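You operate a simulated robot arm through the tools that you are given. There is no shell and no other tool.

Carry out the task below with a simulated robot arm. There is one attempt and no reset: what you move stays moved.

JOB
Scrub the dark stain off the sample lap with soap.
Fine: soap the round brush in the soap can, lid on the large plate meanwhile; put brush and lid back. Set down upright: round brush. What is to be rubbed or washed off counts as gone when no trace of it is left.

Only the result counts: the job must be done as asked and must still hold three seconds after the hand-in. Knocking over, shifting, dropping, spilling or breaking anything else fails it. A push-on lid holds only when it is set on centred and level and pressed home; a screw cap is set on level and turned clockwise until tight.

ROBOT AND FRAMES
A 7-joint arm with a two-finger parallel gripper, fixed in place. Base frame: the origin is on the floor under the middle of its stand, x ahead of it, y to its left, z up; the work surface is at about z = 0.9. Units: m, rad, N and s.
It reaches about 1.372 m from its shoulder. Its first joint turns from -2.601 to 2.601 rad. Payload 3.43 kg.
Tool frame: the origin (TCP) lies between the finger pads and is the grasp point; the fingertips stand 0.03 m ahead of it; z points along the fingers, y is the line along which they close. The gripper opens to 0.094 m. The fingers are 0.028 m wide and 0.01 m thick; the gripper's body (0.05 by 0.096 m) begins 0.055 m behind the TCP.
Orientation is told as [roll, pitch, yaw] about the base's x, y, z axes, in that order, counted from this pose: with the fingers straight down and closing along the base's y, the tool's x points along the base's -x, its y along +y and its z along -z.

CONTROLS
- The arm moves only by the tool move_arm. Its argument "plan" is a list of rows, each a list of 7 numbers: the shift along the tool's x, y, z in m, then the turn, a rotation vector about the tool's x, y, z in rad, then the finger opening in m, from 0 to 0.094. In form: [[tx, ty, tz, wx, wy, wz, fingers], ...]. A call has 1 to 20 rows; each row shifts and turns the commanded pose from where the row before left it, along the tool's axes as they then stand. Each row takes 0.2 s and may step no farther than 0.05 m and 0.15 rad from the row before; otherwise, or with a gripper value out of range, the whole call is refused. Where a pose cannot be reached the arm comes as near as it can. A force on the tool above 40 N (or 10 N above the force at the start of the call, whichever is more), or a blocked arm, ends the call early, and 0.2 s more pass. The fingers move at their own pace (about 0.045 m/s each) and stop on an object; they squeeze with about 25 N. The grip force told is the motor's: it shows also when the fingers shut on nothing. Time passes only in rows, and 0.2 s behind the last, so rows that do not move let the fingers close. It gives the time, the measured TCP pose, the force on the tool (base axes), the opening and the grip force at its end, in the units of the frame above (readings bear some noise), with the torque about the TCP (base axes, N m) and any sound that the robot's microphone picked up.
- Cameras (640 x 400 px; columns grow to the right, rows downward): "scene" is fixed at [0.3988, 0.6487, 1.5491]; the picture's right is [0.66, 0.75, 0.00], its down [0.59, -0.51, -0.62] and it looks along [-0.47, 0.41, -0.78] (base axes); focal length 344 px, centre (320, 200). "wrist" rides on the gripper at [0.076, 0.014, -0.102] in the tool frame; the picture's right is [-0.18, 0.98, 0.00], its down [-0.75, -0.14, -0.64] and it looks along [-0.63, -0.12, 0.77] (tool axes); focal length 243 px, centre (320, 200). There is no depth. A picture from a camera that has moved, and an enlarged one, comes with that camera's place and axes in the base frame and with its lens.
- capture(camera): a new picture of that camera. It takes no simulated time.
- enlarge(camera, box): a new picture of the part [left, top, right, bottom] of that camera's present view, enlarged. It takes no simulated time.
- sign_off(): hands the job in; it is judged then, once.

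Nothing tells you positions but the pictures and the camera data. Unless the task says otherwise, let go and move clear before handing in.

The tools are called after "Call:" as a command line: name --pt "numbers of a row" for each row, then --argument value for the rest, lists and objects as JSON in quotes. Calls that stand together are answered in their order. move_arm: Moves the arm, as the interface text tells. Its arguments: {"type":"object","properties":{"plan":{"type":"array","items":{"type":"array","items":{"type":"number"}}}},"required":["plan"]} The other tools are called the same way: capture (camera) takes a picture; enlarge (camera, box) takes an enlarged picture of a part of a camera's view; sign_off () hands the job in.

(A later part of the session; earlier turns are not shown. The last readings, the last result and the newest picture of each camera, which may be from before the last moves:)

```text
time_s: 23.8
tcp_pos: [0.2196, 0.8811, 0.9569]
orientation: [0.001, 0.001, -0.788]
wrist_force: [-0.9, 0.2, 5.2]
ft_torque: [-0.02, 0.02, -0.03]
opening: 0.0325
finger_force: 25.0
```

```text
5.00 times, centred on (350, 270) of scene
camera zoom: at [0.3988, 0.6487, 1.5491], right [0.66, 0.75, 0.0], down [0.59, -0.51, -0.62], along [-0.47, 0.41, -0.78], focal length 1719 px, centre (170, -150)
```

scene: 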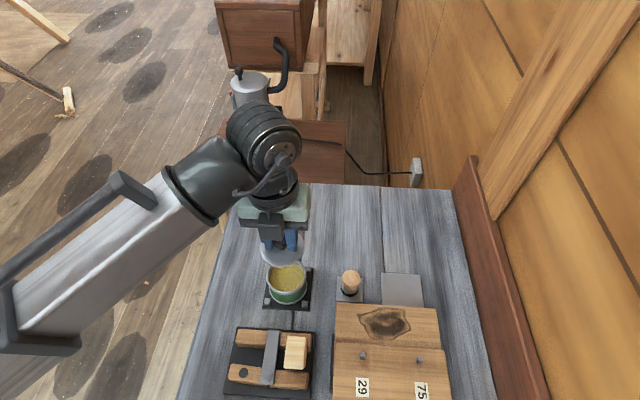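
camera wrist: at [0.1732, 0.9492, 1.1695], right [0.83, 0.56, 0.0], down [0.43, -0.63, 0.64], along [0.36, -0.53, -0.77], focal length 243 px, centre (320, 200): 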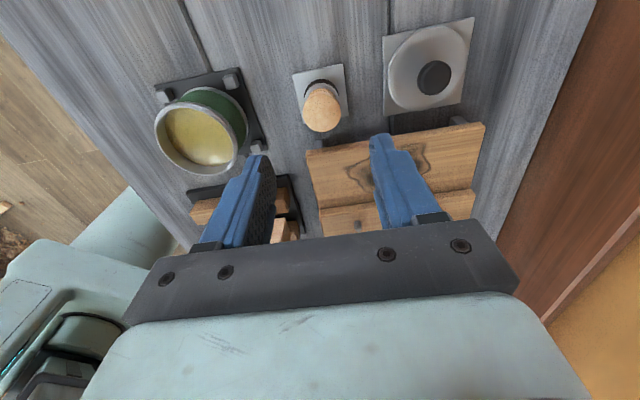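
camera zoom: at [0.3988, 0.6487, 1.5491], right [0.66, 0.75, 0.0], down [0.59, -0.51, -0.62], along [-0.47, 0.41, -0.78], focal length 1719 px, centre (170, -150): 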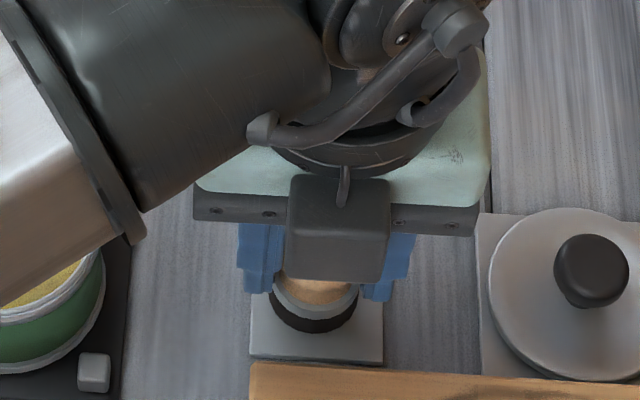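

The brush is gripped (opening 32.5 mm, 25 N) with the home pose at TCP about (0.2196, 0.8811, 0.957). I'll lift it and move over the soap can.

Call:
move_arm --pt "0 0 -0.005 0 0 0 0.024" --pt "0 0 -0.02 0 0 0 0.024" --pt "0 0 -0.035 0 0 0 0.024" --pt "0 0 -0.035 0 0 0 0.024" --pt "0 -0.03 0 0 0 0 0.024" --pt "-0.003 -0.04 0 0 0 0 0.024" --pt "-0.0023 -0.035 0 0 0 0 0.024" --pt "0 -0.0143 0 0 0 0 0.024" --pt "0 0 0 0 0 0 0.024" --pt "0 0 0 0 0 0 0.024"

Call:
capture --camera "wrist"

Call:
enlarge --camera "wrist" --box '[230, 20, 410, 220]'

Call:
enlarge --camera "scene" --box '[230, 220, 350, 320]'

```text
time_s: 26.0
tcp_pos: [0.1388, 0.7925, 1.0519]
orientation: [-0.001, 0.002, -0.785]
wrist_force: [0.6, 0.4, -0.3]
ft_torque: [0.02, -0.01, -0.01]
opening: 0.0329
finger_force: 24.8
```

```text
taken
camera wrist: at [0.0932, 0.8565, 1.1556], right [0.82, 0.57, 0.0], down [0.43, -0.63, 0.64], along [0.36, -0.53, -0.77], focal length 243 px, centre (320, 200)
```

wrist: 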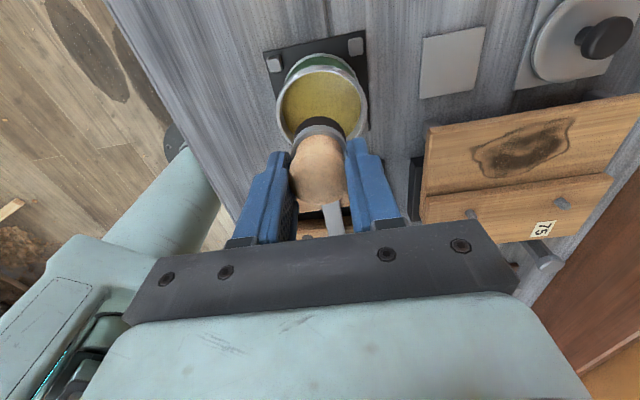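

```text
2.00 times, centred on (320, 120) of wrist
camera zoom: at [0.0932, 0.8565, 1.1556], right [0.82, 0.57, 0.0], down [0.43, -0.63, 0.64], along [0.36, -0.53, -0.77], focal length 485 px, centre (320, 360)
```

zoom: 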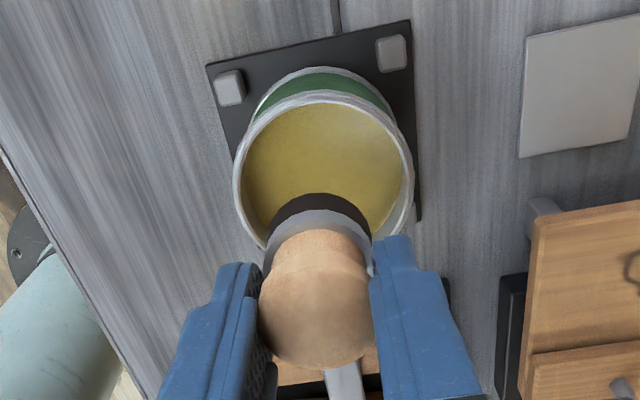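

```text
4.00 times, centred on (290, 270) of scene
camera zoom: at [0.3988, 0.6487, 1.5491], right [0.66, 0.75, 0.0], down [0.59, -0.51, -0.62], along [-0.47, 0.41, -0.78], focal length 1375 px, centre (440, -80)
```

zoom: 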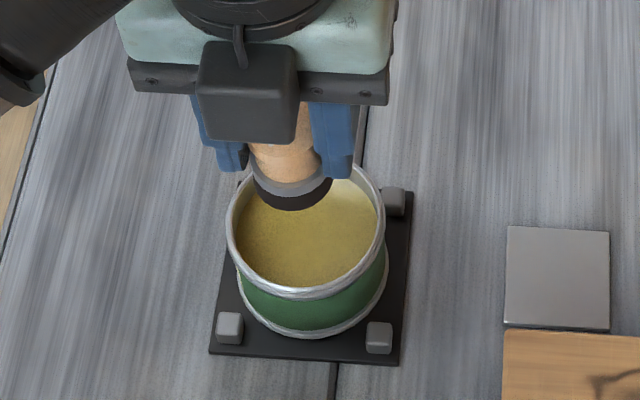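

The brush hangs centred over the open can (rim z≈0.953, soap roughly 10–15 mm below the rim). I'll lower it into the soap in small steps.

Call:
move_arm --pt "-0.001 0 0.02 0 0 0 0.024" --pt "0 0 0.02 0 0 0 0.024" --pt "0 0 0.01 0 0 0 0.024" --pt "0 0 0.005 0 0 0 0.024" --pt "0 0 0 0 0 0 0.024"

Call:
enlarge --camera "wrist" --box '[230, 20, 410, 220]'

Call:
enlarge --camera "scene" --box '[230, 220, 350, 320]'

```text
time_s: 27.2
tcp_pos: [0.1395, 0.7909, 0.9982]
orientation: [0.002, 0.004, -0.787]
wrist_force: [0.2, 0.1, 12.4]
ft_torque: [-0.02, 0.05, -0.01]
opening: 0.0329
finger_force: 24.6
```

```text
2.00 times, centred on (320, 120) of wrist
camera zoom: at [0.0948, 0.856, 1.1014], right [0.82, 0.57, 0.0], down [0.43, -0.63, 0.64], along [0.36, -0.53, -0.77], focal length 485 px, centre (320, 360)
```

zoom: 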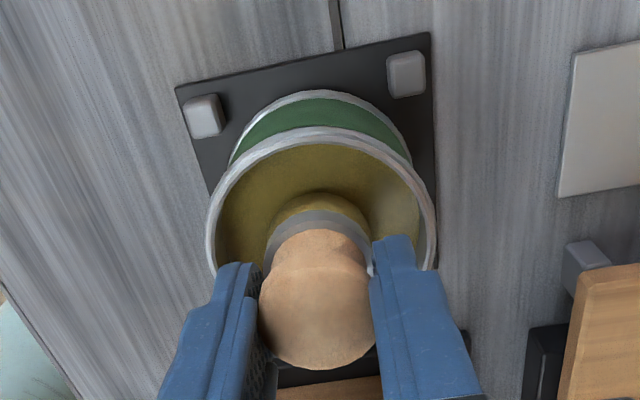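

```text
4.00 times, centred on (290, 270) of scene
camera zoom: at [0.3988, 0.6487, 1.5491], right [0.66, 0.75, 0.0], down [0.59, -0.51, -0.62], along [-0.47, 0.41, -0.78], focal length 1375 px, centre (440, -80)
```

zoom: 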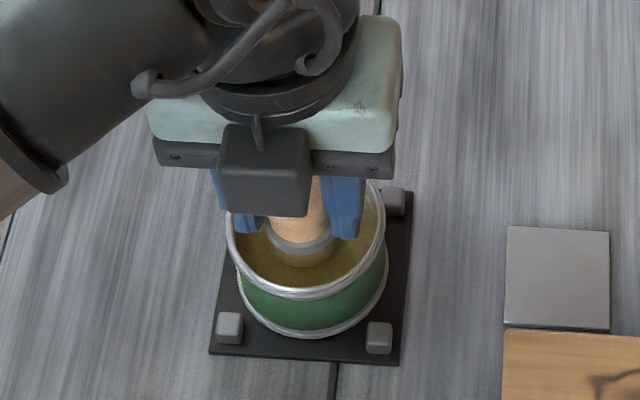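

The bristles have turned soap-yellow and press on the soap with 12 N, so the brush is soaped. I'll lift it and check.

Call:
move_arm --pt "0 0 0 0 0 0.05 0.024" --pt "0 0 0 0 0 -0.05 0.024" --pt "0 0 -0.005 0 0 0 0.024" --pt "0 0 -0.02 0 0 0 0.024" --pt "0 0 -0.03 0 0 0 0.024" --pt "0 0 -0.01 0 0 0 0.024" --pt "0 0 0 0 0 0 0.024"

Call:
enlarge --camera "wrist" --box '[230, 20, 410, 220]'

Call:
enlarge --camera "scene" --box '[230, 220, 350, 320]'

Call:
enlarge --camera "scene" --box '[320, 260, 460, 400]'

```text
time_s: 28.8
tcp_pos: [0.139, 0.7928, 1.0623]
orientation: [-0.001, 0.0, -0.785]
wrist_force: [-0.5, 0.4, -0.2]
ft_torque: [0.03, 0.05, -0.01]
opening: 0.0327
finger_force: 24.9
```

```text
2.00 times, centred on (320, 120) of wrist
camera zoom: at [0.0944, 0.8571, 1.1649], right [0.82, 0.57, 0.0], down [0.43, -0.63, 0.64], along [0.36, -0.53, -0.77], focal length 485 px, centre (320, 360)
```

zoom: 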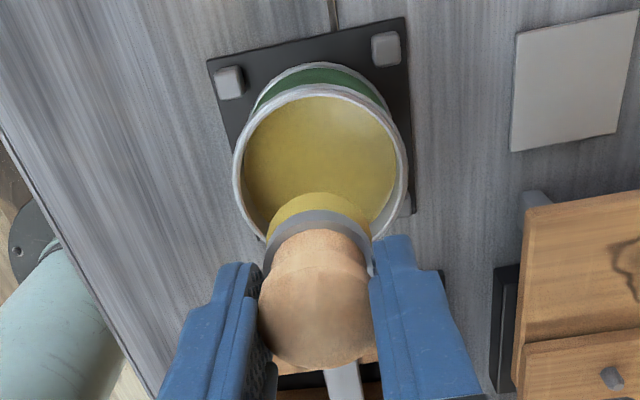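

```text
4.00 times, centred on (290, 270) of scene
camera zoom: at [0.3988, 0.6487, 1.5491], right [0.66, 0.75, 0.0], down [0.59, -0.51, -0.62], along [-0.47, 0.41, -0.78], focal length 1375 px, centre (440, -80)
```

zoom: 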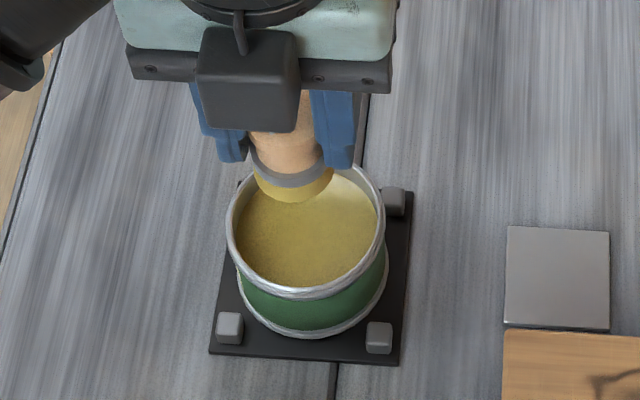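

```text
2.86 times, centred on (390, 330) of scene
camera zoom: at [0.3988, 0.6487, 1.5491], right [0.66, 0.75, 0.0], down [0.59, -0.51, -0.62], along [-0.47, 0.41, -0.78], focal length 982 px, centre (120, -171)
```

zoom: 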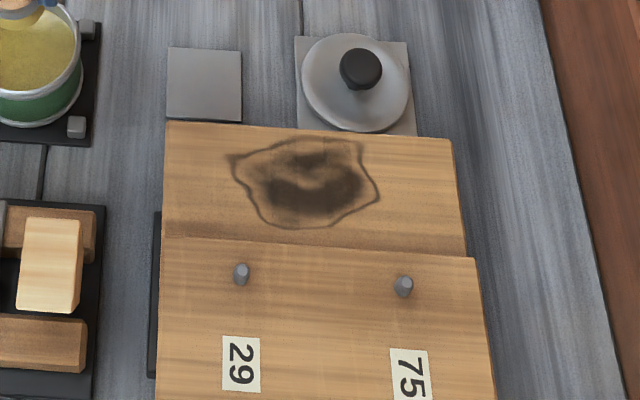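

The bristles are loaded with soap. Next I'll move above the stain centre on the lap, estimated at (0.318, 0.870), staying high, to measure the surface and stain edges.

Call:
move_arm --pt "-0.01 0.03 0 0 0 0 0.024" --pt "-0.018 0.04 0 0 0 0 0.024" --pt "-0.018 0.04 0 0 0 0 0.024" --pt "-0.016 0.04 0 0 0 0 0.024" --pt "-0.01 0.031 0 0 0 0 0.024" --pt "0 0 0 0 0 0 0.024" --pt "0 0 0 0 0 0 0.024"

Call:
capture --camera "wrist"

Call:
enlarge --camera "wrist" --box '[220, 40, 440, 220]'

Call:
enlarge --camera "scene" --box '[320, 240, 460, 380]'

```text
time_s: 30.4
tcp_pos: [0.3166, 0.8695, 1.0612]
orientation: [0.0, 0.002, -0.786]
wrist_force: [-0.8, -0.1, -1.2]
ft_torque: [-0.01, -0.04, 0.01]
opening: 0.0331
finger_force: 24.9
```

```text
taken
camera wrist: at [0.2722, 0.9348, 1.1656], right [0.82, 0.57, 0.0], down [0.43, -0.63, 0.64], along [0.36, -0.53, -0.77], focal length 243 px, centre (320, 200)
```

wrist: 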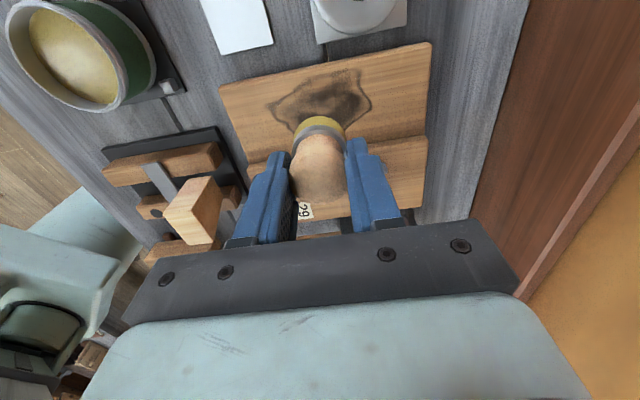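

```text
2.22 times, centred on (330, 130) of wrist
camera zoom: at [0.2722, 0.9348, 1.1656], right [0.82, 0.57, 0.0], down [0.43, -0.63, 0.64], along [0.36, -0.53, -0.77], focal length 539 px, centre (298, 356)
```

zoom: 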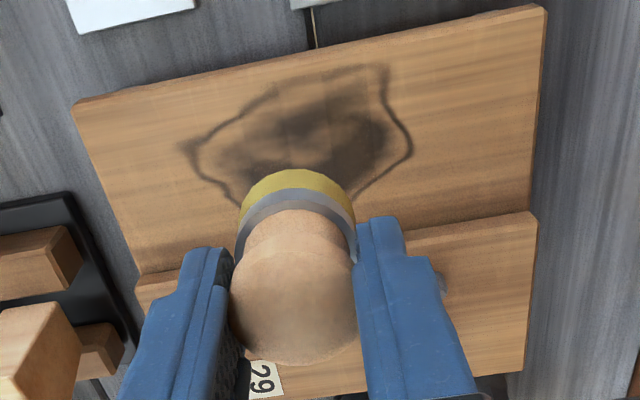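

```text
2.86 times, centred on (390, 310) of scene
camera zoom: at [0.3988, 0.6487, 1.5491], right [0.66, 0.75, 0.0], down [0.59, -0.51, -0.62], along [-0.47, 0.41, -0.78], focal length 982 px, centre (120, -114)
```

zoom: 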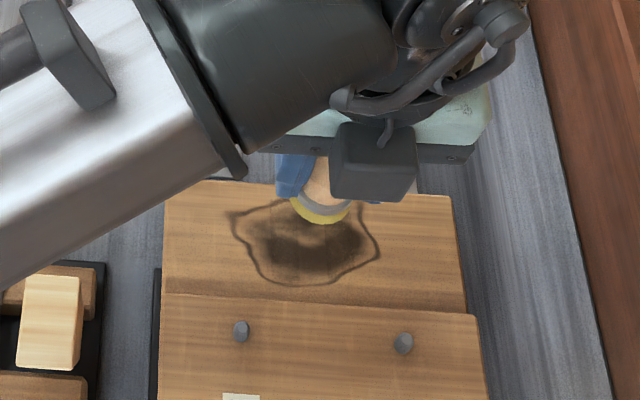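

The lap surface is at z≈0.935, and in lap coordinates the stain spans roughly 36–135 mm along and 3–62 mm across. The step to the upper board is at about 74–79 mm across. I'll lower the brush at the stain centre and feel for the surface.

Call:
move_arm --pt "0 0 0.03 0 0 0 0.024" --pt "0 0 0.02 0 0 0 0.024" --pt "0 0 0.01 0 0 0 0.024" --pt "0 0 0.005 0 0 0 0.024" --pt "0 0 0 0 0 0 0.024"

Call:
move_arm --pt "0 0 0.002 0 0 0 0.024" --pt "0 0 0 0 0 0 0.024"

Call:
move_arm --pt "0 0 0.002 0 0 0 0.024" --pt "0 0 0 0 0 0 0.024"

Call:
enlarge --camera "wrist" --box '[220, 40, 440, 220]'

```text
time_s: 31.6
tcp_pos: [0.3175, 0.869, 0.9982]
orientation: [0.003, 0.003, -0.785]
wrist_force: [-0.4, 0.0, 16.3]
ft_torque: [0.0, 0.01, -0.01]
opening: 0.0328
finger_force: 24.4
```

```text
time_s: 32.2
tcp_pos: [0.3161, 0.8698, 0.9974]
orientation: [0.003, 0.004, -0.784]
wrist_force: [-1.8, 1.5, 38.7]
ft_torque: [0.1, 0.21, -0.02]
opening: 0.033
finger_force: 24.9
```

```text
time_s: 32.6
tcp_pos: [0.3164, 0.8692, 0.9984]
orientation: [0.003, 0.002, -0.786]
wrist_force: [-2.5, -4.6, 14.9]
ft_torque: [-0.25, 0.11, 0.03]
opening: 0.0331
finger_force: 24.8
stopped in row 1: the force on the tool passed its limit at 53 N (the readings are from after the stop); the commanded pose is now the measured one
```

```text
2.22 times, centred on (330, 130) of wrist
camera zoom: at [0.2724, 0.9335, 1.1012], right [0.82, 0.57, 0.0], down [0.43, -0.63, 0.64], along [0.36, -0.53, -0.77], focal length 539 px, centre (298, 356)
```

zoom: 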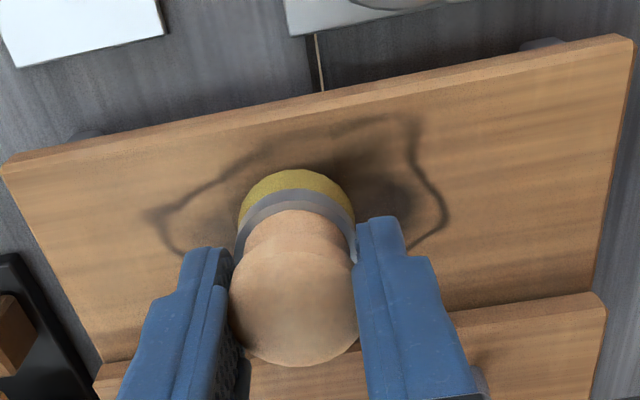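

The surface is at TCP z≈0.999, and contact is stiff, about 10 N per mm. I should have waited between steps. I'll check the settled force before scrubbing.

Call:
move_arm --pt "0 0 0 0 0 0 0.024"

Call:
enlarge --camera "scene" --box '[320, 240, 460, 380]'

```text
time_s: 33.0
tcp_pos: [0.3171, 0.8701, 0.9985]
orientation: [0.003, 0.004, -0.785]
wrist_force: [-0.9, -5.3, 21.0]
ft_torque: [-0.24, 0.12, -0.01]
opening: 0.033
finger_force: 25.4
```

```text
2.86 times, centred on (390, 310) of scene
camera zoom: at [0.3988, 0.6487, 1.5491], right [0.66, 0.75, 0.0], down [0.59, -0.51, -0.62], along [-0.47, 0.41, -0.78], focal length 982 px, centre (120, -114)
```

zoom: 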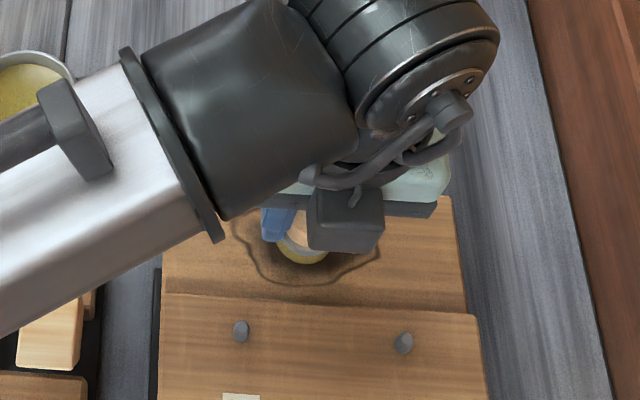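

Pressing at 21 N. I'll ease off about 1 mm to roughly 10 N and make a first scrub stroke along the lap's length, the direction the fingers support best.

Call:
move_arm --pt "0 0 -0.001 0 0 0 0.024" --pt "0 0.01 0 0 0 0 0.024" --pt "0 0.015 0 0 0 0 0.024" --pt "0 0.015 0 0 0 0 0.024" --pt "0 0.012 0 0 0 0 0.024" --pt "0 0 0 0 0 0 0.024"

Call:
capture --camera "wrist"

Call:
enlarge --camera "scene" --box '[320, 240, 460, 380]'

```text
time_s: 34.4
tcp_pos: [0.3531, 0.9061, 0.9984]
orientation: [0.004, 0.002, -0.785]
wrist_force: [-2.8, -2.9, 17.6]
ft_torque: [-0.14, 0.2, -0.01]
opening: 0.0326
finger_force: 24.7
```

```text
taken
camera wrist: at [0.3097, 0.9705, 1.1013], right [0.82, 0.57, 0.0], down [0.43, -0.64, 0.64], along [0.36, -0.53, -0.77], focal length 243 px, centre (320, 200)
```

wrist: 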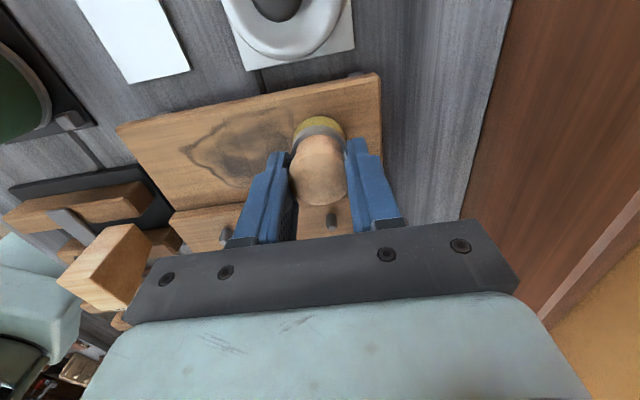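

```text
2.86 times, centred on (390, 310) of scene
camera zoom: at [0.3988, 0.6487, 1.5491], right [0.66, 0.75, 0.0], down [0.59, -0.51, -0.62], along [-0.47, 0.41, -0.78], focal length 982 px, centre (120, -114)
```

zoom: 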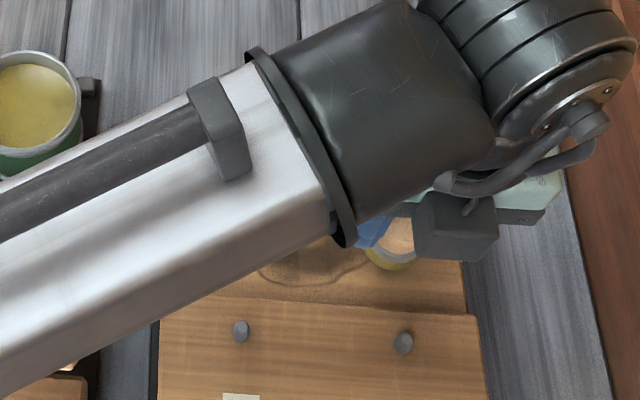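

The stroke visibly fades the stain. I'll take a closer look at the effect of one pass.

Call:
enlarge --camera "wrist" --box '[100, 60, 400, 220]'

```text
2.13 times, centred on (250, 140) of wrist
camera zoom: at [0.3097, 0.9705, 1.1013], right [0.82, 0.57, 0.0], down [0.43, -0.64, 0.64], along [0.36, -0.53, -0.77], focal length 518 px, centre (469, 328)
```

zoom: 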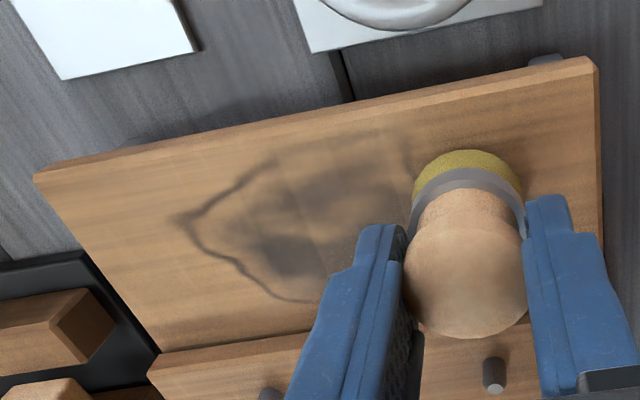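

One pass already lightens it. I'll sweep back and continue with a raster of lengthwise strokes, slightly lighter.

Call:
move_arm --pt "0 -0.0147 -0.0005 0 0 0 0.024" --pt "0 -0.0147 0 0 0 0 0.024" --pt "0 -0.0147 0 0 0 0 0.024" --pt "0 -0.0147 0 0 0 0 0.024" --pt "0 -0.0147 0 0 0 0 0.024" --pt "0 -0.0147 0 0 0 0 0.024" --pt "0 -0.0147 0 0 0 0 0.024" --pt "-0.006 0 0 0 0 0 0.024" --pt "-0.006 0 0 0 0 0 0.024" --pt "0 0.0147 0 0 0 0 0.024" --pt "0 0.0147 0 0 0 0 0.024" --pt "0 0.0147 0 0 0 0 0.024" --pt "0 0.0147 0 0 0 0 0.024" --pt "0 0.0147 0 0 0 0 0.024" --pt "0 0.0147 0 0 0 0 0.024" --pt "0 0.0147 0 0 0 0 0.024" --pt "0 0 0 0 0 0 0.024"

Call:
enlarge --camera "wrist" --box '[100, 60, 400, 220]'

```text
time_s: 38.0
tcp_pos: [0.3637, 0.8982, 0.999]
orientation: [0.004, 0.004, -0.786]
wrist_force: [-2.5, -0.2, 9.8]
ft_torque: [-0.08, 0.15, -0.02]
opening: 0.033
finger_force: 25.2
```

```text
2.13 times, centred on (250, 140) of wrist
camera zoom: at [0.3187, 0.9619, 1.1014], right [0.82, 0.57, 0.0], down [0.43, -0.64, 0.64], along [0.36, -0.53, -0.77], focal length 518 px, centre (469, 328)
```

zoom: 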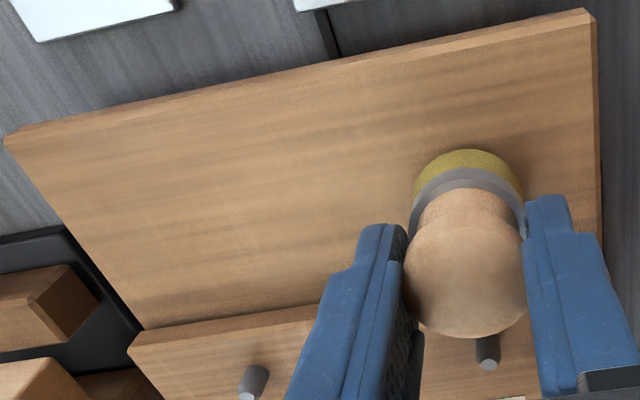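

The stain looks almost gone already. For certainty I'll continue strokes over the front strip, then the middle and back strips.

Call:
move_arm --pt "-0.004 0 0 0 0 0 0.024" --pt "0 -0.0147 0 0 0 0 0.024" --pt "0 -0.0147 0 0 0 0 0.024" --pt "0 -0.0147 0 0 0 0 0.024" --pt "0 -0.0147 0 0 0 0 0.024" --pt "0 -0.0147 0 0 0 0 0.024" --pt "0 -0.0147 0 0 0 0 0.024" --pt "0 -0.0147 0 0 0 0 0.024" --pt "0.008 0 0 0 0 0 0.024" --pt "0.008 0 0 0 0 0 0.024" --pt "0.008 0 0 0 0 0 0.024" --pt "0 0.0147 0 0 0 0 0.024" --pt "0 0.0147 0 0 0 0 0.024" --pt "0 0.0147 0 0 0 0 0.024" --pt "0 0.0147 0 0 0 0 0.024" --pt "0 0.0147 0 0 0 0 0.024" --pt "0 0.0147 0 0 0 0 0.024" --pt "0 0.0147 0 0 0 0 0.024" --pt "0 0 0 0 0 0 0.024"

Call:
enlarge --camera "wrist" --box '[100, 60, 400, 220]'

```text
time_s: 42.0
tcp_pos: [0.3505, 0.9131, 0.9986]
orientation: [0.004, 0.003, -0.785]
wrist_force: [-1.5, -2.4, 11.6]
ft_torque: [-0.11, 0.1, 0.03]
opening: 0.0331
finger_force: 25.1
```

```text
2.13 times, centred on (250, 140) of wrist
camera zoom: at [0.3057, 0.9766, 1.1013], right [0.82, 0.57, 0.0], down [0.43, -0.64, 0.64], along [0.36, -0.53, -0.77], focal length 518 px, centre (469, 328)
```

zoom: 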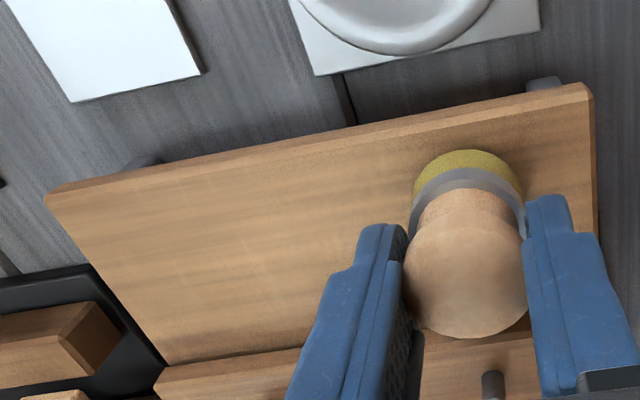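

The lap looks clean. One last pass along the back strip, then I'll lift and inspect closely.

Call:
move_arm --pt "0.006 0 0 0 0 0 0.024" --pt "0.006 0 0 0 0 0 0.024" --pt "0 -0.0147 0 0 0 0 0.024" --pt "0 -0.0147 0 0 0 0 0.024" --pt "0 -0.0147 0 0 0 0 0.024" --pt "0 -0.0147 0 0 0 0 0.024" --pt "0 -0.0147 0 0 0 0 0.024" --pt "0 -0.0147 0 0 0 0 0.024" --pt "0 -0.0147 0 0 0 0 0.024" --pt "0 0 -0.005 0 0 0 0.024" --pt "0 0 -0.02 0 0 0 0.024" --pt "0 0 -0.04 0 0 0 0.024" --pt "0 0 0 0 0 0 0.024" --pt "0 0 0 0 0 0 0.024"

Call:
capture --camera "wrist"

Call:
enlarge --camera "scene" --box '[320, 240, 460, 380]'

Call:
enlarge --camera "wrist" --box '[240, 40, 480, 220]'

```text
time_s: 45.0
tcp_pos: [0.2662, 0.8486, 1.0621]
orientation: [0.003, 0.002, -0.785]
wrist_force: [0.4, -0.3, 0.1]
ft_torque: [0.04, 0.02, -0.01]
opening: 0.033
finger_force: 25.1
```

```text
taken
camera wrist: at [0.2218, 0.9117, 1.1652], right [0.82, 0.57, 0.0], down [0.43, -0.63, 0.64], along [0.36, -0.53, -0.77], focal length 243 px, centre (320, 200)
```

wrist: 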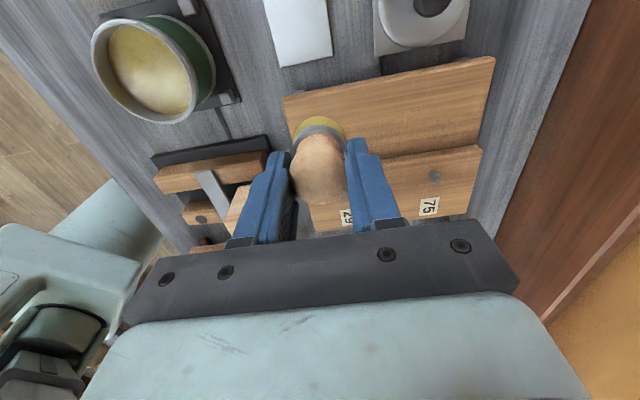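

```text
2.86 times, centred on (390, 310) of scene
camera zoom: at [0.3988, 0.6487, 1.5491], right [0.66, 0.75, 0.0], down [0.59, -0.51, -0.62], along [-0.47, 0.41, -0.78], focal length 982 px, centre (120, -114)
```

zoom: 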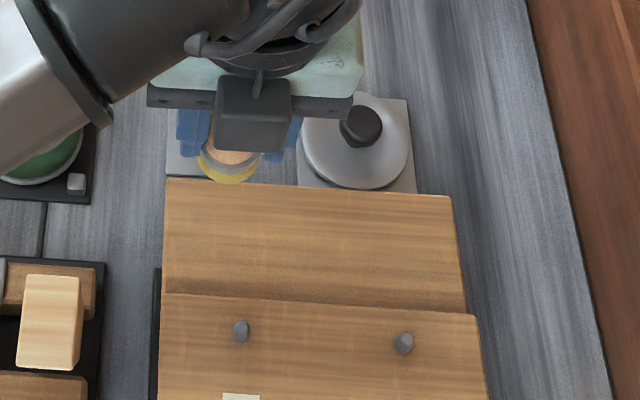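

```text
2.22 times, centred on (360, 130) of wrist
camera zoom: at [0.2218, 0.9117, 1.1652], right [0.82, 0.57, 0.0], down [0.43, -0.63, 0.64], along [0.36, -0.53, -0.77], focal length 539 px, centre (231, 356)
```

zoom: 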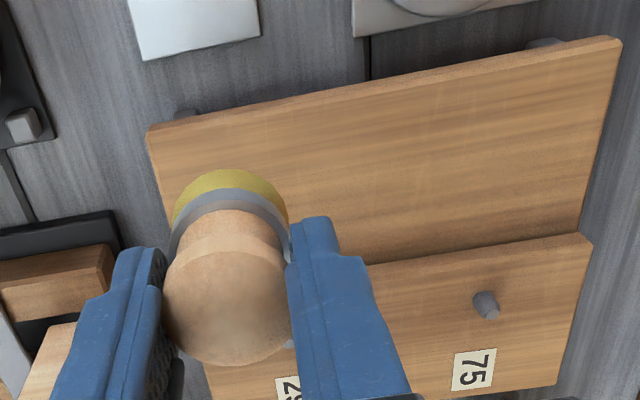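

The lap appears clean and hasn't shifted. I'll zoom further to make sure there's no faint trace.

Call:
enlarge --camera "scene" --box '[330, 298, 390, 348]'

Call:
enlarge --camera "scene" --box '[380, 298, 440, 348]'

Call:
enlarge --camera "wrist" --box '[340, 50, 480, 160]'

```text
8.00 times, centred on (360, 323) of scene
camera zoom: at [0.3988, 0.6487, 1.5491], right [0.66, 0.75, 0.0], down [0.59, -0.51, -0.62], along [-0.47, 0.41, -0.78], focal length 2750 px, centre (0, -784)
```

zoom: 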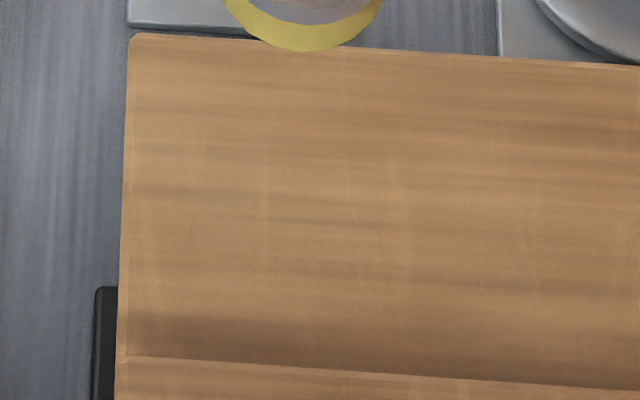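

```text
8.00 times, centred on (410, 323) of scene
camera zoom: at [0.3988, 0.6487, 1.5491], right [0.66, 0.75, 0.0], down [0.59, -0.51, -0.62], along [-0.47, 0.41, -0.78], focal length 2750 px, centre (-400, -784)
```

zoom: 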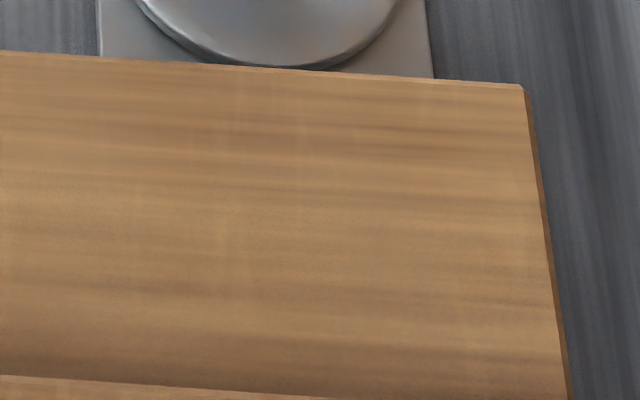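

```text
3.64 times, centred on (410, 105) of wrist
camera zoom: at [0.2218, 0.9117, 1.1652], right [0.82, 0.57, 0.0], down [0.43, -0.63, 0.64], along [0.36, -0.53, -0.77], focal length 882 px, centre (-7, 546)
```

zoom: 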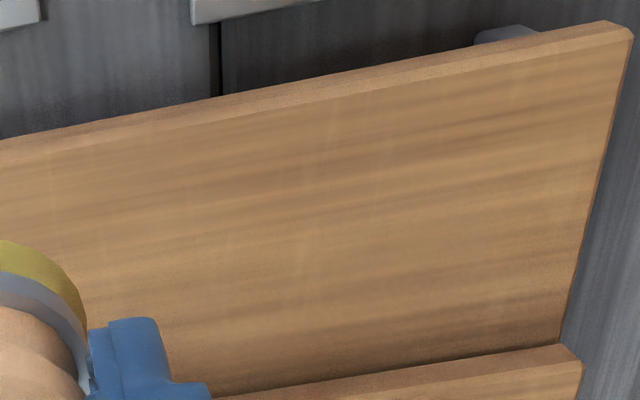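

I see no trace left in either view. To be safe against a residue too faint to see, I'll do one more full raster at the same light pressure.

Call:
move_arm --pt "0 0 0.04 0 0 0 0.024" --pt "-0.004 0 0.02 0 0 0 0.024" --pt "0 0 0.005 0 0 0 0.024" --pt "0 0.0152 0 0 0 0 0.024" --pt "0 0.0152 0 0 0 0 0.024" --pt "0 0.0152 0 0 0 0 0.024" --pt "0 0.0152 0 0 0 0 0.024" --pt "0 0.0152 0 0 0 0 0.024" --pt "0 0.0152 0 0 0 0 0.024" --pt "0 0.0152 0 0 0 0 0.024" --pt "-0.007 0 0 0 0 0 0.024" --pt "-0.007 0 0 0 0 0 0.024" --pt "0 -0.0152 0 0 0 0 0.024" --pt "0 -0.0152 0 0 0 0 0.024" --pt "0 -0.0152 0 0 0 0 0.024" --pt "0 -0.0152 0 0 0 0 0.024" --pt "0 -0.0152 0 0 0 0 0.024" --pt "0 -0.0152 0 0 0 0 0.024" --pt "0 -0.0152 0 0 0 0 0.024" --pt "0 0 0 0 0 0 0.024"

```text
time_s: 49.2
tcp_pos: [0.2791, 0.8346, 0.9978]
orientation: [0.003, 0.002, -0.787]
wrist_force: [1.4, 1.7, 16.6]
ft_torque: [0.11, -0.12, 0.0]
opening: 0.0329
finger_force: 25.0
```

Contact is steady at about 16 N. I'll finish with the two front strips.

Call:
move_arm --pt "-0.007 0 -0.0004 0 0 0 0.024" --pt "-0.006 0 0 0 0 0 0.024" --pt "0 0.0152 0 0 0 0 0.024" --pt "0 0.0152 0 0 0 0 0.024" --pt "0 0.0152 0 0 0 0 0.024" --pt "0 0.0152 0 0 0 0 0.024" --pt "0 0.0152 0 0 0 0 0.024" --pt "0 0.0152 0 0 0 0 0.024" --pt "0 0.0152 0 0 0 0 0.024" --pt "-0.007 0 0 0 0 0 0.024" --pt "0 -0.0152 0 0 0 0 0.024" --pt "0 -0.0152 0 0 0 0 0.024" --pt "0 -0.0152 0 0 0 0 0.024" --pt "0 -0.0152 0 0 0 0 0.024" --pt "0 -0.0152 0 0 0 0 0.024" --pt "0 -0.0152 0 0 0 0 0.024" --pt "0 -0.0152 0 0 0 0 0.024" --pt "0 0 0 0 0 0 0.024"

Call:
enlarge --camera "scene" --box '[320, 240, 460, 380]'

```text
time_s: 53.0
tcp_pos: [0.2961, 0.8214, 0.9991]
orientation: [0.001, 0.001, -0.784]
wrist_force: [2.2, 1.1, 10.2]
ft_torque: [0.02, -0.11, -0.01]
opening: 0.0329
finger_force: 25.9
```

```text
2.86 times, centred on (390, 310) of scene
camera zoom: at [0.3988, 0.6487, 1.5491], right [0.66, 0.75, 0.0], down [0.59, -0.51, -0.62], along [-0.47, 0.41, -0.78], focal length 982 px, centre (120, -114)
```

zoom: 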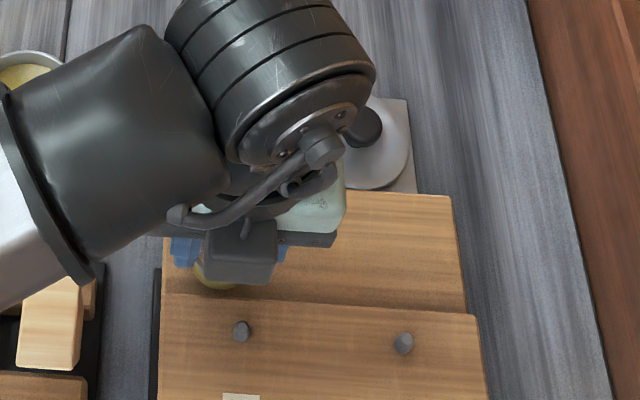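

Scrubbing is finished. I'll lift the brush and carry it back above its small plate.

Call:
move_arm --pt "0 0 -0.005 0 0 0 0.024" --pt "0 0 -0.02 0 0 0 0.024" --pt "0 0 -0.035 0 0 0 0.024" --pt "0.03 -0.003 0 0 0 0 0.024" --pt "0.035 -0.004 0 0 0 0 0.024" --pt "0.0319 -0.003 0 0 0 0 0.024" --pt "0 0 0 0 0 0 0.024" --pt "0 0 0 0 0 0 0.024"

Call:
enlarge --camera "wrist" --box '[220, 20, 440, 220]'

Call:
enlarge --camera "scene" --box '[300, 210, 400, 310]'

Call:
enlarge --camera "scene" --box '[320, 290, 460, 370]'

```text
time_s: 54.8
tcp_pos: [0.2186, 0.8804, 1.0584]
orientation: [0.003, 0.001, -0.785]
wrist_force: [-0.5, -0.6, -0.2]
ft_torque: [-0.01, 0.01, 0.0]
opening: 0.0327
finger_force: 24.9
```

```text
2.00 times, centred on (330, 120) of wrist
camera zoom: at [0.1743, 0.945, 1.1621], right [0.82, 0.57, 0.0], down [0.43, -0.63, 0.64], along [0.36, -0.53, -0.77], focal length 485 px, centre (300, 360)
```

zoom: 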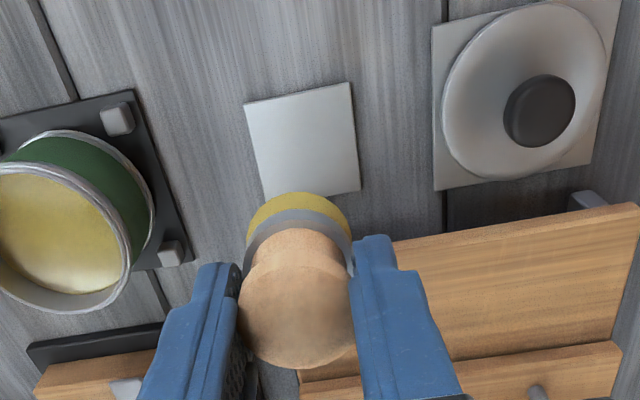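

```text
4.00 times, centred on (350, 260) of scene
camera zoom: at [0.3988, 0.6487, 1.5491], right [0.66, 0.75, 0.0], down [0.59, -0.51, -0.62], along [-0.47, 0.41, -0.78], focal length 1375 px, centre (200, -40)
```

zoom: 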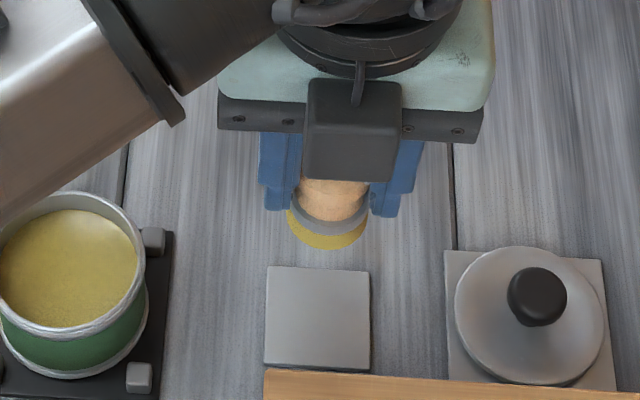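

```text
4.57 times, centred on (390, 330) of scene
camera zoom: at [0.3988, 0.6487, 1.5491], right [0.66, 0.75, 0.0], down [0.59, -0.51, -0.62], along [-0.47, 0.41, -0.78], focal length 1572 px, centre (0, -394)
```

zoom: 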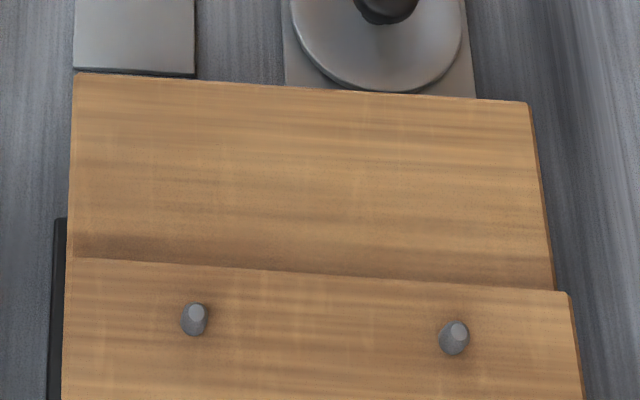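

The brush is aligned over its plate to within about 1 mm. I'll lower to just above the plate, then feel for contact in small steps.

Call:
move_arm --pt "0 0.001 0.03 0 0 0 0.024" --pt "0 0 0.035 0 0 0 0.024" --pt "0 0 0.02 0 0 0 0.024" --pt "0 0 0.005 0 0 0 0.024" --pt "0 0 0 0 0 0 0.024"

Call:
enlarge --camera "scene" --box '[300, 230, 400, 310]'

Call:
enlarge --camera "wrist" --box '[230, 80, 410, 220]'

```text
time_s: 56.0
tcp_pos: [0.2202, 0.8851, 0.9687]
orientation: [0.002, 0.002, -0.786]
wrist_force: [-1.1, -0.1, -0.3]
ft_torque: [-0.01, 0.0, -0.01]
opening: 0.0331
finger_force: 24.5
```

```text
5.00 times, centred on (350, 270) of scene
camera zoom: at [0.3988, 0.6487, 1.5491], right [0.66, 0.75, 0.0], down [0.59, -0.51, -0.62], along [-0.47, 0.41, -0.78], focal length 1719 px, centre (170, -150)
```

zoom: 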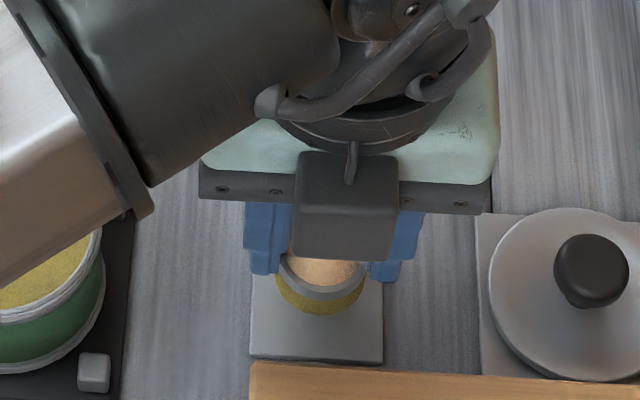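

```text
2.86 times, centred on (320, 150) of wrist
camera zoom: at [0.1748, 0.9487, 1.0718], right [0.82, 0.57, 0.0], down [0.43, -0.63, 0.64], along [0.36, -0.53, -0.77], focal length 693 px, centre (320, 343)
```

zoom: 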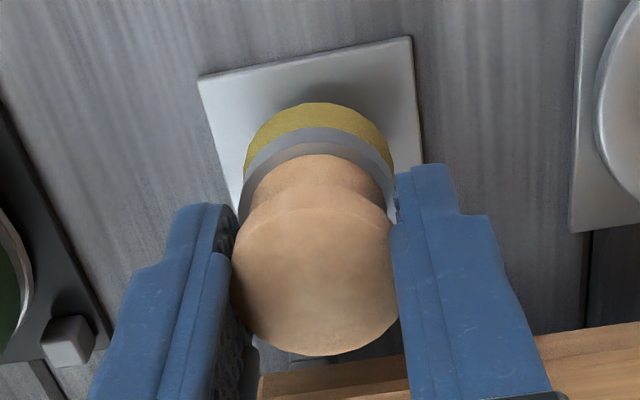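

Alignment matches the original spot. I'll lower the remaining distance carefully.

Call:
move_arm --pt "0 0 0.005 0 0 0 0.024" --pt "0 0 0.002 0 0 0 0.024" --pt "0 0 0 0 0 0 0.024"

```text
time_s: 56.8
tcp_pos: [0.2188, 0.8844, 0.9612]
orientation: [0.003, 0.001, -0.785]
wrist_force: [0.4, -0.5, -0.4]
ft_torque: [0.01, 0.01, -0.02]
opening: 0.0329
finger_force: 25.7
```

Call:
move_arm --pt "0 0 0.002 0 0 0 0.024" --pt "0 0 0 0 0 0 0.024"

```text
time_s: 57.4
tcp_pos: [0.2202, 0.8859, 0.9586]
orientation: [0.0, 0.002, -0.785]
wrist_force: [1.1, 0.3, 0.0]
ft_torque: [0.0, 0.0, -0.02]
opening: 0.0332
finger_force: 26.0
```

No contact yet at z=0.9586, so I'll continue in small steps.

Call:
move_arm --pt "0 0 0.0015 0 0 0 0.024" --pt "0 0 0 0 0 0 0.024"

Call:
enlarge --camera "scene" --box '[300, 230, 400, 310]'

```text
time_s: 58.0
tcp_pos: [0.22, 0.8838, 0.9578]
orientation: [0.004, 0.004, -0.785]
wrist_force: [1.8, 0.7, 11.1]
ft_torque: [0.0, -0.04, -0.01]
opening: 0.0329
finger_force: 24.8
```

```text
5.00 times, centred on (350, 270) of scene
camera zoom: at [0.3988, 0.6487, 1.5491], right [0.66, 0.75, 0.0], down [0.59, -0.51, -0.62], along [-0.47, 0.41, -0.78], focal length 1719 px, centre (170, -150)
```

zoom: 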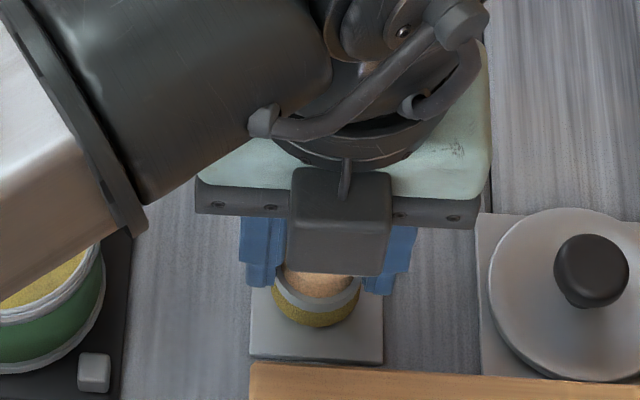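

Contact at 11 N, with the brush about 2.5 mm back from its original spot. I'll lift slightly, shift forward 2 mm and set it down again lightly.

Call:
move_arm --pt "0 0 -0.0025 0 0 0 0.024" --pt "-0.002 0 0 0 0 0 0.024" --pt "0 0 0.0018 0 0 0 0.024" --pt "0 0 0 0 0 0 0.024"

Call:
enlarge --camera "scene" --box '[300, 230, 400, 310]'

```text
time_s: 59.0
tcp_pos: [0.2198, 0.8823, 0.9573]
orientation: [0.001, 0.002, -0.787]
wrist_force: [0.0, -0.5, 3.6]
ft_torque: [0.0, -0.02, 0.02]
opening: 0.0328
finger_force: 24.9
```

```text
5.00 times, centred on (350, 270) of scene
camera zoom: at [0.3988, 0.6487, 1.5491], right [0.66, 0.75, 0.0], down [0.59, -0.51, -0.62], along [-0.47, 0.41, -0.78], focal length 1719 px, centre (170, -150)
```

zoom: 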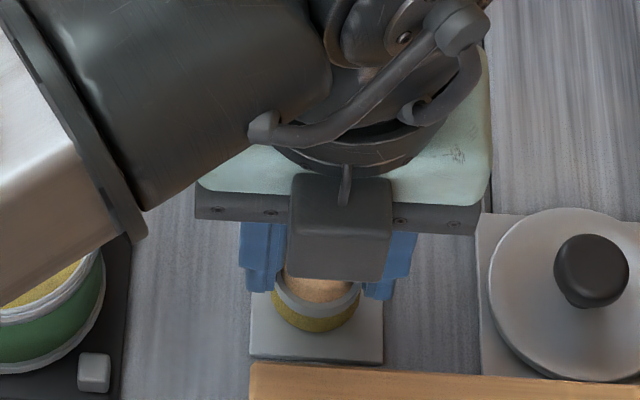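

The brush is back on its original spot with a light 3.6 N contact. I'll release gently and rise straight up.

Call:
move_arm --pt "0 0 0 0 0 0 0.036" --pt "0 0 0 0 0 0 0.045" --pt "0 0 0 0 0 0 0.06" --pt "0 0 0 0 0 0 0.06" --pt "0 0 -0.01 0 0 0 0.06" --pt "0 0 -0.03 0 0 0 0.06" --pt "0 0 -0.04 0 0 0 0.06" --pt "0 0 -0.03 0 0 0 0.06" --pt "0 0 0 0 0 0 0.06"

Call:
capture --camera "wrist"

Call:
enlarge --camera "scene" --box '[300, 230, 440, 350]'

```text
time_s: 61.0
tcp_pos: [0.2202, 0.8805, 1.0677]
orientation: [0.002, 0.003, -0.784]
wrist_force: [0.5, 0.2, 0.4]
ft_torque: [-0.02, -0.04, -0.01]
opening: 0.06
finger_force: 0.1
```

```text
taken
camera wrist: at [0.1761, 0.9445, 1.1722], right [0.82, 0.57, 0.0], down [0.43, -0.63, 0.64], along [0.36, -0.53, -0.77], focal length 243 px, centre (320, 200)
```

wrist: 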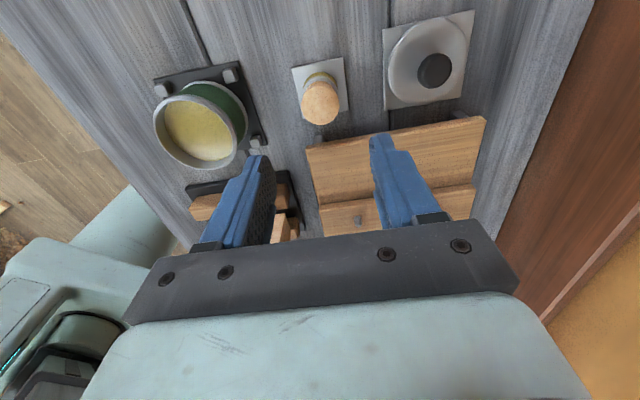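

```text
3.33 times, centred on (370, 290) of scene
camera zoom: at [0.3988, 0.6487, 1.5491], right [0.66, 0.75, 0.0], down [0.59, -0.51, -0.62], along [-0.47, 0.41, -0.78], focal length 1146 px, centre (153, -100)
```

zoom: 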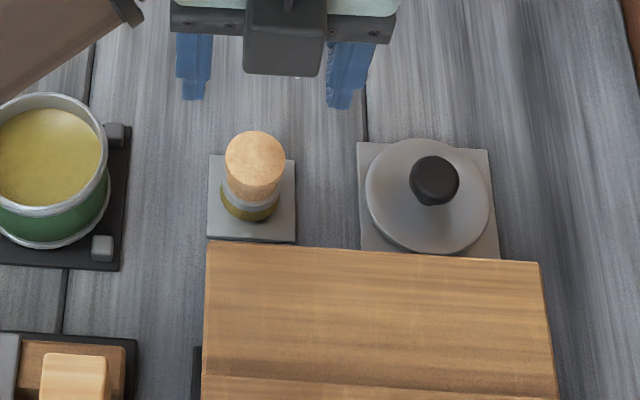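

The brush stands upright on its plate and the lap is clean. Next I'll fetch the lid, moving above its knob on the large plate.

Call:
move_arm --pt "0.002 0.035 0 0 0 0 0.06" --pt "0.002 0.04 0 0 0 0 0.06" --pt "0.0014 0.0322 0 0 0 0 0.06" --pt "0 0 0 0 0 0 0.06" --pt "0 0 0.04 0 0 0 0.06" --pt "0 0 0.02 0 0 0 0.06" --pt "0 0 0 0 0 0 0.06" --pt "0 0 0 0 0 0 0.06"

Call:
enlarge --camera "wrist" --box '[220, 40, 420, 220]'

Call:
enlarge --camera "scene" --box '[340, 220, 460, 320]'

```text
time_s: 62.8
tcp_pos: [0.2927, 0.9622, 1.0082]
orientation: [0.002, 0.003, -0.786]
wrist_force: [0.1, 0.1, 0.6]
ft_torque: [-0.02, -0.02, -0.05]
opening: 0.0601
finger_force: 0.1
```

```text
2.22 times, centred on (320, 130) of wrist
camera zoom: at [0.2474, 1.0267, 1.1115], right [0.82, 0.57, 0.0], down [0.43, -0.63, 0.64], along [0.36, -0.53, -0.77], focal length 539 px, centre (320, 356)
```

zoom: 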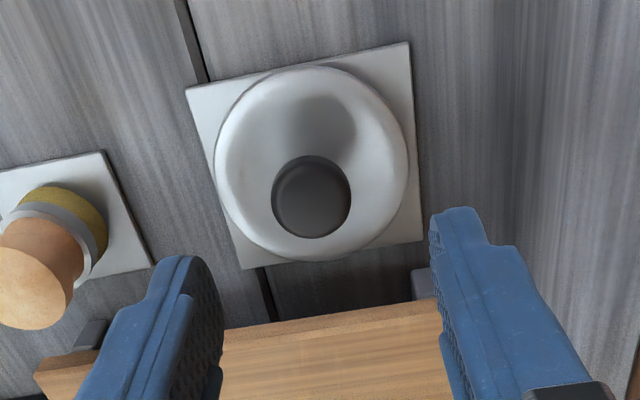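

```text
4.00 times, centred on (400, 270) of scene
camera zoom: at [0.3988, 0.6487, 1.5491], right [0.66, 0.75, 0.0], down [0.59, -0.51, -0.62], along [-0.47, 0.41, -0.78], focal length 1375 px, centre (0, -80)
```

zoom: 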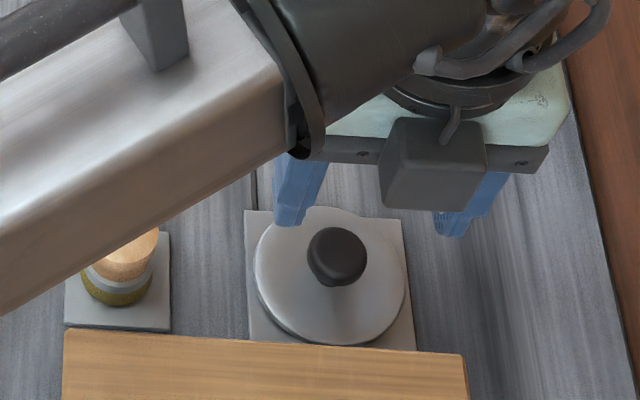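

The knob is about 3–4 mm toward the left finger from centre. I'll correct that and descend most of the way.

Call:
move_arm --pt "-0.0013 -0.0035 0.02 0 0 0 0.06" --pt "0 0 0.025 0 0 0 0.06" --pt "0 0 0.01 0 0 0 0.06" --pt "0 0 0 0 0 0 0.055" --pt "0 0 0 0 0 0 0.05"

Call:
enlarge --camera "wrist" --box '[220, 60, 420, 240]'

```text
time_s: 64.0
tcp_pos: [0.2904, 0.9601, 0.9537]
orientation: [0.002, 0.001, -0.785]
wrist_force: [-0.6, 0.5, -0.6]
ft_torque: [0.0, -0.03, 0.01]
opening: 0.0501
finger_force: 0.1
```

```text
2.22 times, centred on (320, 150) of wrist
camera zoom: at [0.2464, 1.0235, 1.0569], right [0.82, 0.57, 0.0], down [0.43, -0.63, 0.64], along [0.36, -0.53, -0.77], focal length 539 px, centre (320, 311)
```

zoom: 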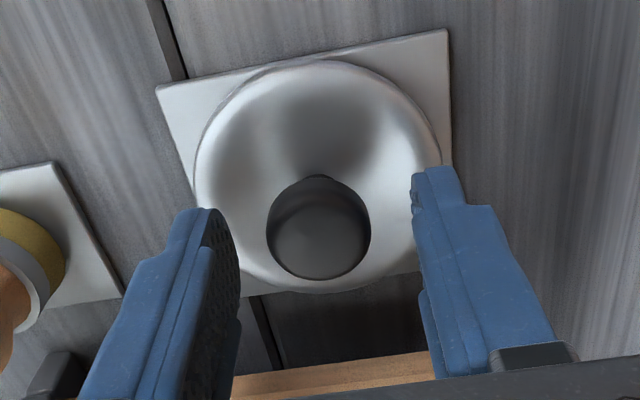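

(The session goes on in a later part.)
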